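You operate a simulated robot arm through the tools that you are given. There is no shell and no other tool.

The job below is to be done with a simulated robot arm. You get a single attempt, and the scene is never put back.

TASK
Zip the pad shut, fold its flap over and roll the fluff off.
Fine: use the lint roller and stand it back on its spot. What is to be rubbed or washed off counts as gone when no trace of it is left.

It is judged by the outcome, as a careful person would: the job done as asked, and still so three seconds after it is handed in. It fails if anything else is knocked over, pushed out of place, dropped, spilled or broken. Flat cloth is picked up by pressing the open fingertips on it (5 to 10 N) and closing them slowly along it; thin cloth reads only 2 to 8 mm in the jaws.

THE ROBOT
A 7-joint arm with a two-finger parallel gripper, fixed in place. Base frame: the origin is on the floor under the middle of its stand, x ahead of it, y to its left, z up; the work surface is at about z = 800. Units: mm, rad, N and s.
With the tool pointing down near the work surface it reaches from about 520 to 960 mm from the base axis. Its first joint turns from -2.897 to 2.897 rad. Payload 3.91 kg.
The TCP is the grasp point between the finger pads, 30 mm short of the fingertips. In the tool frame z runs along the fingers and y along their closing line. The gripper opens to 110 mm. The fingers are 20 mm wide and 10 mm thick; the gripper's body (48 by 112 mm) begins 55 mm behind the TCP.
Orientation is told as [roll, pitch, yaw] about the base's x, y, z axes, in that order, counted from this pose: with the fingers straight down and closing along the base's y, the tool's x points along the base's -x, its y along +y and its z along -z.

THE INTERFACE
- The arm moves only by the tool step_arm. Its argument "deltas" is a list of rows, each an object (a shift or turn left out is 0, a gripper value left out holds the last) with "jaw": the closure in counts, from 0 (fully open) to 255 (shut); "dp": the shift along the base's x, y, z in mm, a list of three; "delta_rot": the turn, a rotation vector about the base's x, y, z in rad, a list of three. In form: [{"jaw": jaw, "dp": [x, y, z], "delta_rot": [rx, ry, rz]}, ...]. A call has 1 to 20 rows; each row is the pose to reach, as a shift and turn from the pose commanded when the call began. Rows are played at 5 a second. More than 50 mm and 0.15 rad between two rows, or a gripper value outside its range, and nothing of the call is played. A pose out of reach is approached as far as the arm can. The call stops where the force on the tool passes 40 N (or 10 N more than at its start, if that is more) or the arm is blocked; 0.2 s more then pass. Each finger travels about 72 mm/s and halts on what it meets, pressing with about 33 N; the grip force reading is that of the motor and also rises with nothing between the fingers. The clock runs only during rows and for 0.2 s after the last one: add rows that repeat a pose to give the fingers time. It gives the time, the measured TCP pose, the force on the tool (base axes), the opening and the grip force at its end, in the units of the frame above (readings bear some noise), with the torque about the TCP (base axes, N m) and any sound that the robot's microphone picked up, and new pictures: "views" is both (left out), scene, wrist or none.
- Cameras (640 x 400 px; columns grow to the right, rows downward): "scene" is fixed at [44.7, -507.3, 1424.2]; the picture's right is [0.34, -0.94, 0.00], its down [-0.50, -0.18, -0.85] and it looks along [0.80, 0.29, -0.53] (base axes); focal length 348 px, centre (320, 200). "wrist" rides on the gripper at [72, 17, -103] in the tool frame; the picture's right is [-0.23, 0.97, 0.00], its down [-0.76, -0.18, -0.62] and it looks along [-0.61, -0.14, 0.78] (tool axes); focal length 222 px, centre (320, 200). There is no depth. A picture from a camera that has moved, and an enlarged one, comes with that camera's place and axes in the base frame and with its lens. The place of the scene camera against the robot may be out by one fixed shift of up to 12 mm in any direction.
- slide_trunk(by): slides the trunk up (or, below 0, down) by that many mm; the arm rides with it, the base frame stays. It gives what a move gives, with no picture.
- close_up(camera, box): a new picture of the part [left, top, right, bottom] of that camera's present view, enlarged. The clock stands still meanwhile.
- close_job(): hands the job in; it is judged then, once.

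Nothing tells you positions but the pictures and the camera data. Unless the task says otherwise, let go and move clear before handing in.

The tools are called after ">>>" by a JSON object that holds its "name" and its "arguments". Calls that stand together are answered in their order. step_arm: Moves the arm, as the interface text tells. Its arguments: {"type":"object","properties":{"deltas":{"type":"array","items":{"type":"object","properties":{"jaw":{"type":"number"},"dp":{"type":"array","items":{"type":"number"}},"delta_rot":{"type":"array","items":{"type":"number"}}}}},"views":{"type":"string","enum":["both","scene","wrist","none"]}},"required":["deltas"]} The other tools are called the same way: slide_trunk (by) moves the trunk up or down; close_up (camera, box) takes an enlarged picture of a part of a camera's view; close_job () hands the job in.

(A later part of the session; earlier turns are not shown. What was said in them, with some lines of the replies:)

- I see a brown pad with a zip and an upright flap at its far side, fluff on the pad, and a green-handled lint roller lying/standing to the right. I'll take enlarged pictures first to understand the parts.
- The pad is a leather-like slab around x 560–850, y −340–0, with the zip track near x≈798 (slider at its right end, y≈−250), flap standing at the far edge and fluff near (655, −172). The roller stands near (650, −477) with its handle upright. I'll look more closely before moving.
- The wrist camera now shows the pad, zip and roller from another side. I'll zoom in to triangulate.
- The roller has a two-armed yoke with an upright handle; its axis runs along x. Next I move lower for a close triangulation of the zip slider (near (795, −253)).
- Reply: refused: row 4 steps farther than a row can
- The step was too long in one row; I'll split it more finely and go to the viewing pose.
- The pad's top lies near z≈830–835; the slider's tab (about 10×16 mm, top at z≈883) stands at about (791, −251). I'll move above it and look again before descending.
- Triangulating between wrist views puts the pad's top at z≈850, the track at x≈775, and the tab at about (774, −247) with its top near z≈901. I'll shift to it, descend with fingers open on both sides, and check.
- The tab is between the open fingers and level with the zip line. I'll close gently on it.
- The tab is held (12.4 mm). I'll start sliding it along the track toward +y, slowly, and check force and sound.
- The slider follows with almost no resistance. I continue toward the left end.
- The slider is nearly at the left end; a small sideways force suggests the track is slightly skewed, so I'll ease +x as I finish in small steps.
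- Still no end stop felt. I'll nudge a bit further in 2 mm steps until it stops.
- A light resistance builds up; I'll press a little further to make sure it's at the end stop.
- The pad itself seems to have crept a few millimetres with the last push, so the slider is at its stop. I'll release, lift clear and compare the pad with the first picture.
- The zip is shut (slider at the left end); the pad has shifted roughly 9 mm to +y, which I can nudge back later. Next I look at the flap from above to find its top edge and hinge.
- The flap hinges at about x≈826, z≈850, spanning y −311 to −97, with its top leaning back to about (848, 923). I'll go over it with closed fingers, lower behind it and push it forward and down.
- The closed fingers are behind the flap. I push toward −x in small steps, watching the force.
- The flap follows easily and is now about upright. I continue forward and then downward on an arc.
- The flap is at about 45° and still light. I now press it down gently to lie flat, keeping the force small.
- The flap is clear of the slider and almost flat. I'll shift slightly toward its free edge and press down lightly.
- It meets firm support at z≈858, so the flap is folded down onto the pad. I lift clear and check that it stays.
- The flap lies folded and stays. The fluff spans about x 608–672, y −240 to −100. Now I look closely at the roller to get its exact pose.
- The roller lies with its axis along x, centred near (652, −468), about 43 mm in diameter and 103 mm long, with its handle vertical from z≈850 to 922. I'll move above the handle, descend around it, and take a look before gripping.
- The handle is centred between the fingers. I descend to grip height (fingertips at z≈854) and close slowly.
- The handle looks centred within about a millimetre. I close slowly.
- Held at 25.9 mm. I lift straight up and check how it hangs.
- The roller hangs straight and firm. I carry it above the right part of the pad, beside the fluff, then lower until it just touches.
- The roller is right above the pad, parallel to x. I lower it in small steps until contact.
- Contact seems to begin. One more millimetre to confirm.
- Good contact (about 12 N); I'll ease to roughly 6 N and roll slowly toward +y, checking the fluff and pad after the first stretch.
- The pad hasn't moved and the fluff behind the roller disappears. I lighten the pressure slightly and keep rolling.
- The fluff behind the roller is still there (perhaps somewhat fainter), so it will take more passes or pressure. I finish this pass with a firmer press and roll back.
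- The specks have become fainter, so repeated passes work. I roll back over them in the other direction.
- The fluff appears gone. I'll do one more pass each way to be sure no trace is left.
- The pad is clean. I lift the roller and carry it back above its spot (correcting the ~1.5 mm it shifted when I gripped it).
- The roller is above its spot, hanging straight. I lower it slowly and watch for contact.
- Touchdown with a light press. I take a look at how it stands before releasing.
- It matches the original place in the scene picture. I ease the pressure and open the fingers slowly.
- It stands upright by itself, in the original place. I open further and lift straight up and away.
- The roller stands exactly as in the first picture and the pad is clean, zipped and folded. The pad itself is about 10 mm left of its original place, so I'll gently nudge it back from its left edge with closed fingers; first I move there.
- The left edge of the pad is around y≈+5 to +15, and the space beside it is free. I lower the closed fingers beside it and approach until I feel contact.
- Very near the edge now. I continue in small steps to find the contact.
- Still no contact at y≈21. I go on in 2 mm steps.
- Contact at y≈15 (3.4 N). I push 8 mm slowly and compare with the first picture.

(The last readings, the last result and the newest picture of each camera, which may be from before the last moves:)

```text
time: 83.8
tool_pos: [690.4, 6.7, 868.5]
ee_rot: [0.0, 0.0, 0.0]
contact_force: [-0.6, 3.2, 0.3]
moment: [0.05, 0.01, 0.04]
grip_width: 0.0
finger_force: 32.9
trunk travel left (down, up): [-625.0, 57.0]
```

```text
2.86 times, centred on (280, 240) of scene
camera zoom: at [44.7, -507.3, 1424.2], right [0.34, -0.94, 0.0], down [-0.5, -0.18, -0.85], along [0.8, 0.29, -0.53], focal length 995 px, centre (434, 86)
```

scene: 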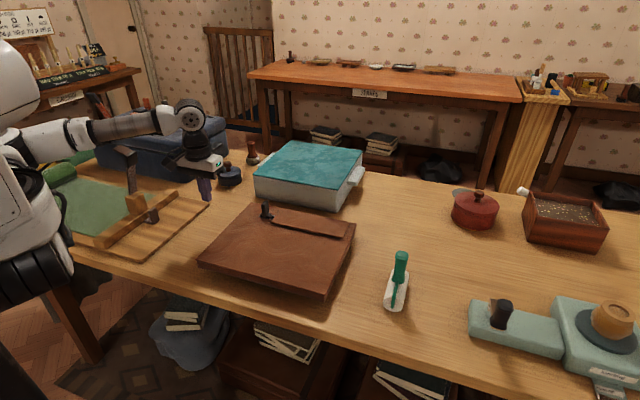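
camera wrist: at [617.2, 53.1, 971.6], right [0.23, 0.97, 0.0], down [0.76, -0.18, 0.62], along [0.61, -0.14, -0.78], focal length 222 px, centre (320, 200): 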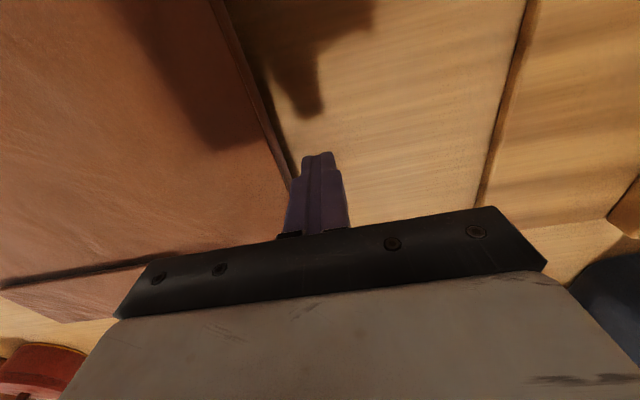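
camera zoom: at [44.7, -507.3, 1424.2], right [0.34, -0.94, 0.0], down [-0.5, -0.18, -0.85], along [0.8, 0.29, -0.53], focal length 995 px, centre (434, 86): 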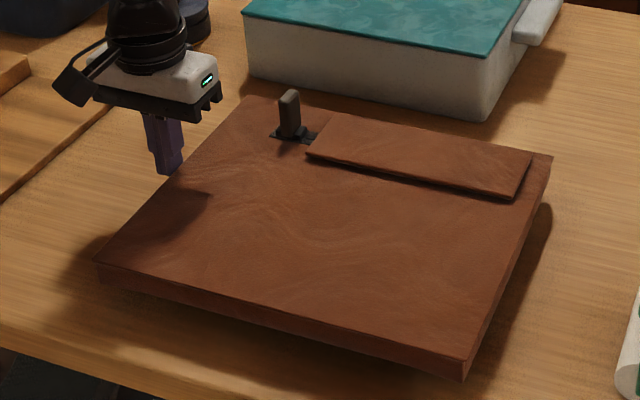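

The pad is back at its original corners within a couple of millimetres. I back off, rise and check everything once more.

>>> {"name": "step_arm", "arguments": {"deltas": [{"dp": [0, 10, 0]}, {"dp": [0, 30, 0]}, {"dp": [0, 45, 20]}, {"dp": [0, 45, 60]}, {"dp": [0, 45, 100]}, {"dp": [-20, 45, 140]}, {"dp": [-50, 45, 170]}, {"dp": [-80, 45, 190]}, {"dp": [-100, 45, 200]}, {"dp": [-100, 45, 200], "jaw": 100}, {"dp": [-100, 45, 200]}], "views": "both"}}

>>> {"name": "close_up", "arguments": {"camera": "scene", "box": [190, 170, 370, 310]}}

>>> {"name": "close_up", "arguments": {"camera": "scene", "box": [250, 200, 350, 262]}}

>>> {"name": "close_up", "arguments": {"camera": "scene", "box": [220, 230, 330, 290]}}

>>> {"name": "close_up", "arguments": {"camera": "scene", "box": [360, 230, 440, 330]}}

```text
time: 86.2
tool_pos: [589.9, 52.4, 1069.6]
ee_rot: [0.0, -0.002, 0.0]
contact_force: [-0.1, 0.4, 0.6]
moment: [-0.03, 0.01, -0.04]
grip_width: 66.8
finger_force: 0.2
trunk travel left (down, up): [-625.0, 57.0]
camera wrist: at [517.4, 69.7, 1171.8], right [0.23, 0.97, 0.0], down [0.76, -0.18, 0.62], along [0.61, -0.14, -0.78], focal length 222 px, centre (320, 200)
```

scene: 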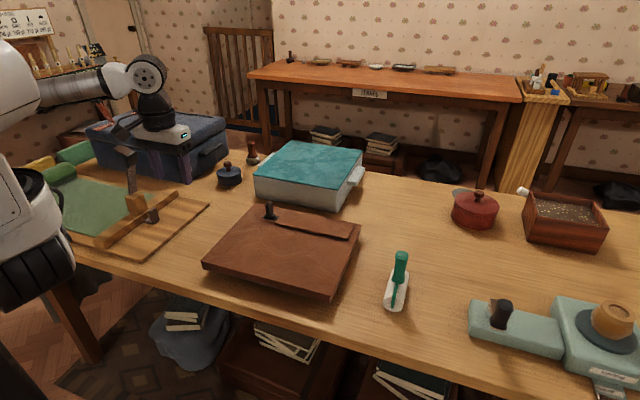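
wrist: 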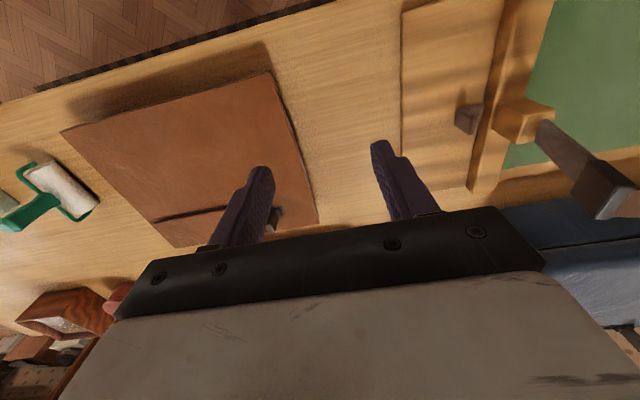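

```text
2.86 times, centred on (280, 240) of scene
camera zoom: at [44.7, -507.3, 1424.2], right [0.34, -0.94, 0.0], down [-0.5, -0.18, -0.85], along [0.8, 0.29, -0.53], focal length 995 px, centre (434, 86)
```

zoom: 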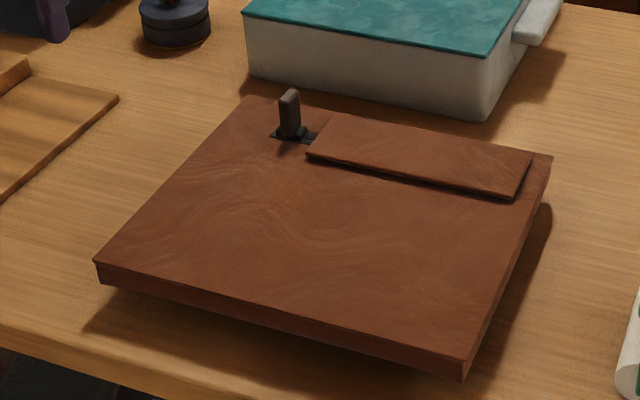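

```text
6.40 times, centred on (300, 231) of scene
camera zoom: at [44.7, -507.3, 1424.2], right [0.34, -0.94, 0.0], down [-0.5, -0.18, -0.85], along [0.8, 0.29, -0.53], focal length 2228 px, centre (448, 2)
```

zoom: 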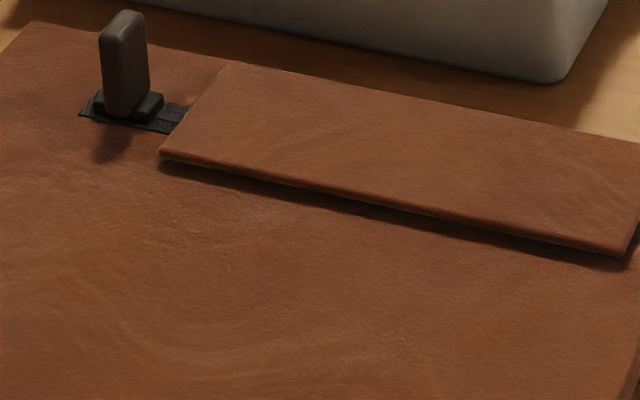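

```text
5.82 times, centred on (275, 260) of scene
camera zoom: at [44.7, -507.3, 1424.2], right [0.34, -0.94, 0.0], down [-0.5, -0.18, -0.85], along [0.8, 0.29, -0.53], focal length 2026 px, centre (582, -149)
```

zoom: 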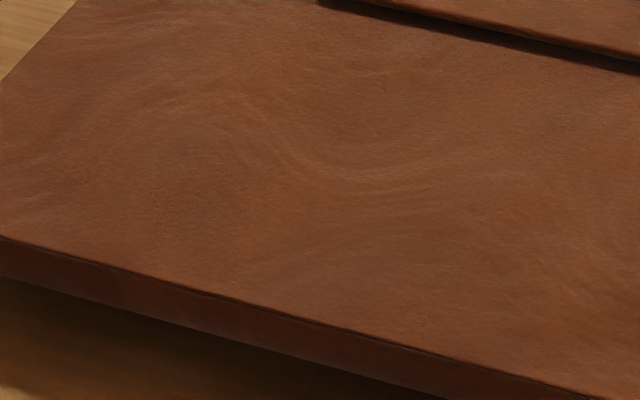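

```text
4.00 times, centred on (400, 280) of scene
camera zoom: at [44.7, -507.3, 1424.2], right [0.34, -0.94, 0.0], down [-0.5, -0.18, -0.85], along [0.8, 0.29, -0.53], focal length 1392 px, centre (0, -120)
```

zoom: 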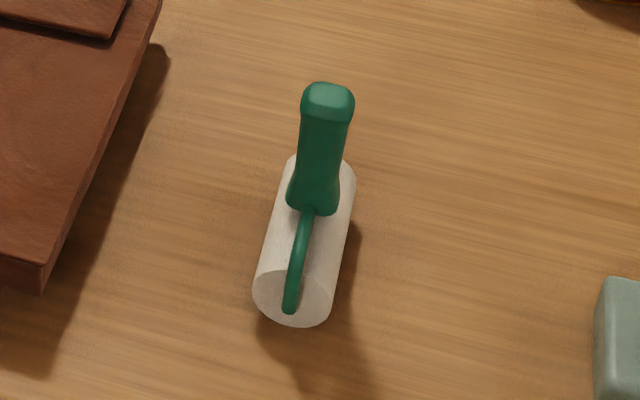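

Everything checks out: the zip is shut, the flap is folded flat, no fluff shows in the close-ups, and the roller stands on its spot. The pad is back where it was to within a couple of millimetres, nothing else looks disturbed, and the arm is clear. I'm handing the job in.

>>> {"name": "close_job", "arguments": {}}

```text
The job is handed in.
```

I've handed the job in: the pad is zipped shut, its flap is folded down over the zip, and the fluff is off. In the last pictures I could see no fluff on the pad.

- **Lint roller:** it took two passes each way to clear the fluff. The roller is back on its spot, upright, and looks the same as in the first picture.
- **Pad:** it slid about 10 mm to the left when the zip reached its end stop. I nudged it back from its left edge, and it now sits within a few millimetres of where it started.
- **Rest of the table:** nothing else looks moved or knocked over, and the arm was clear of everything when I handed in.
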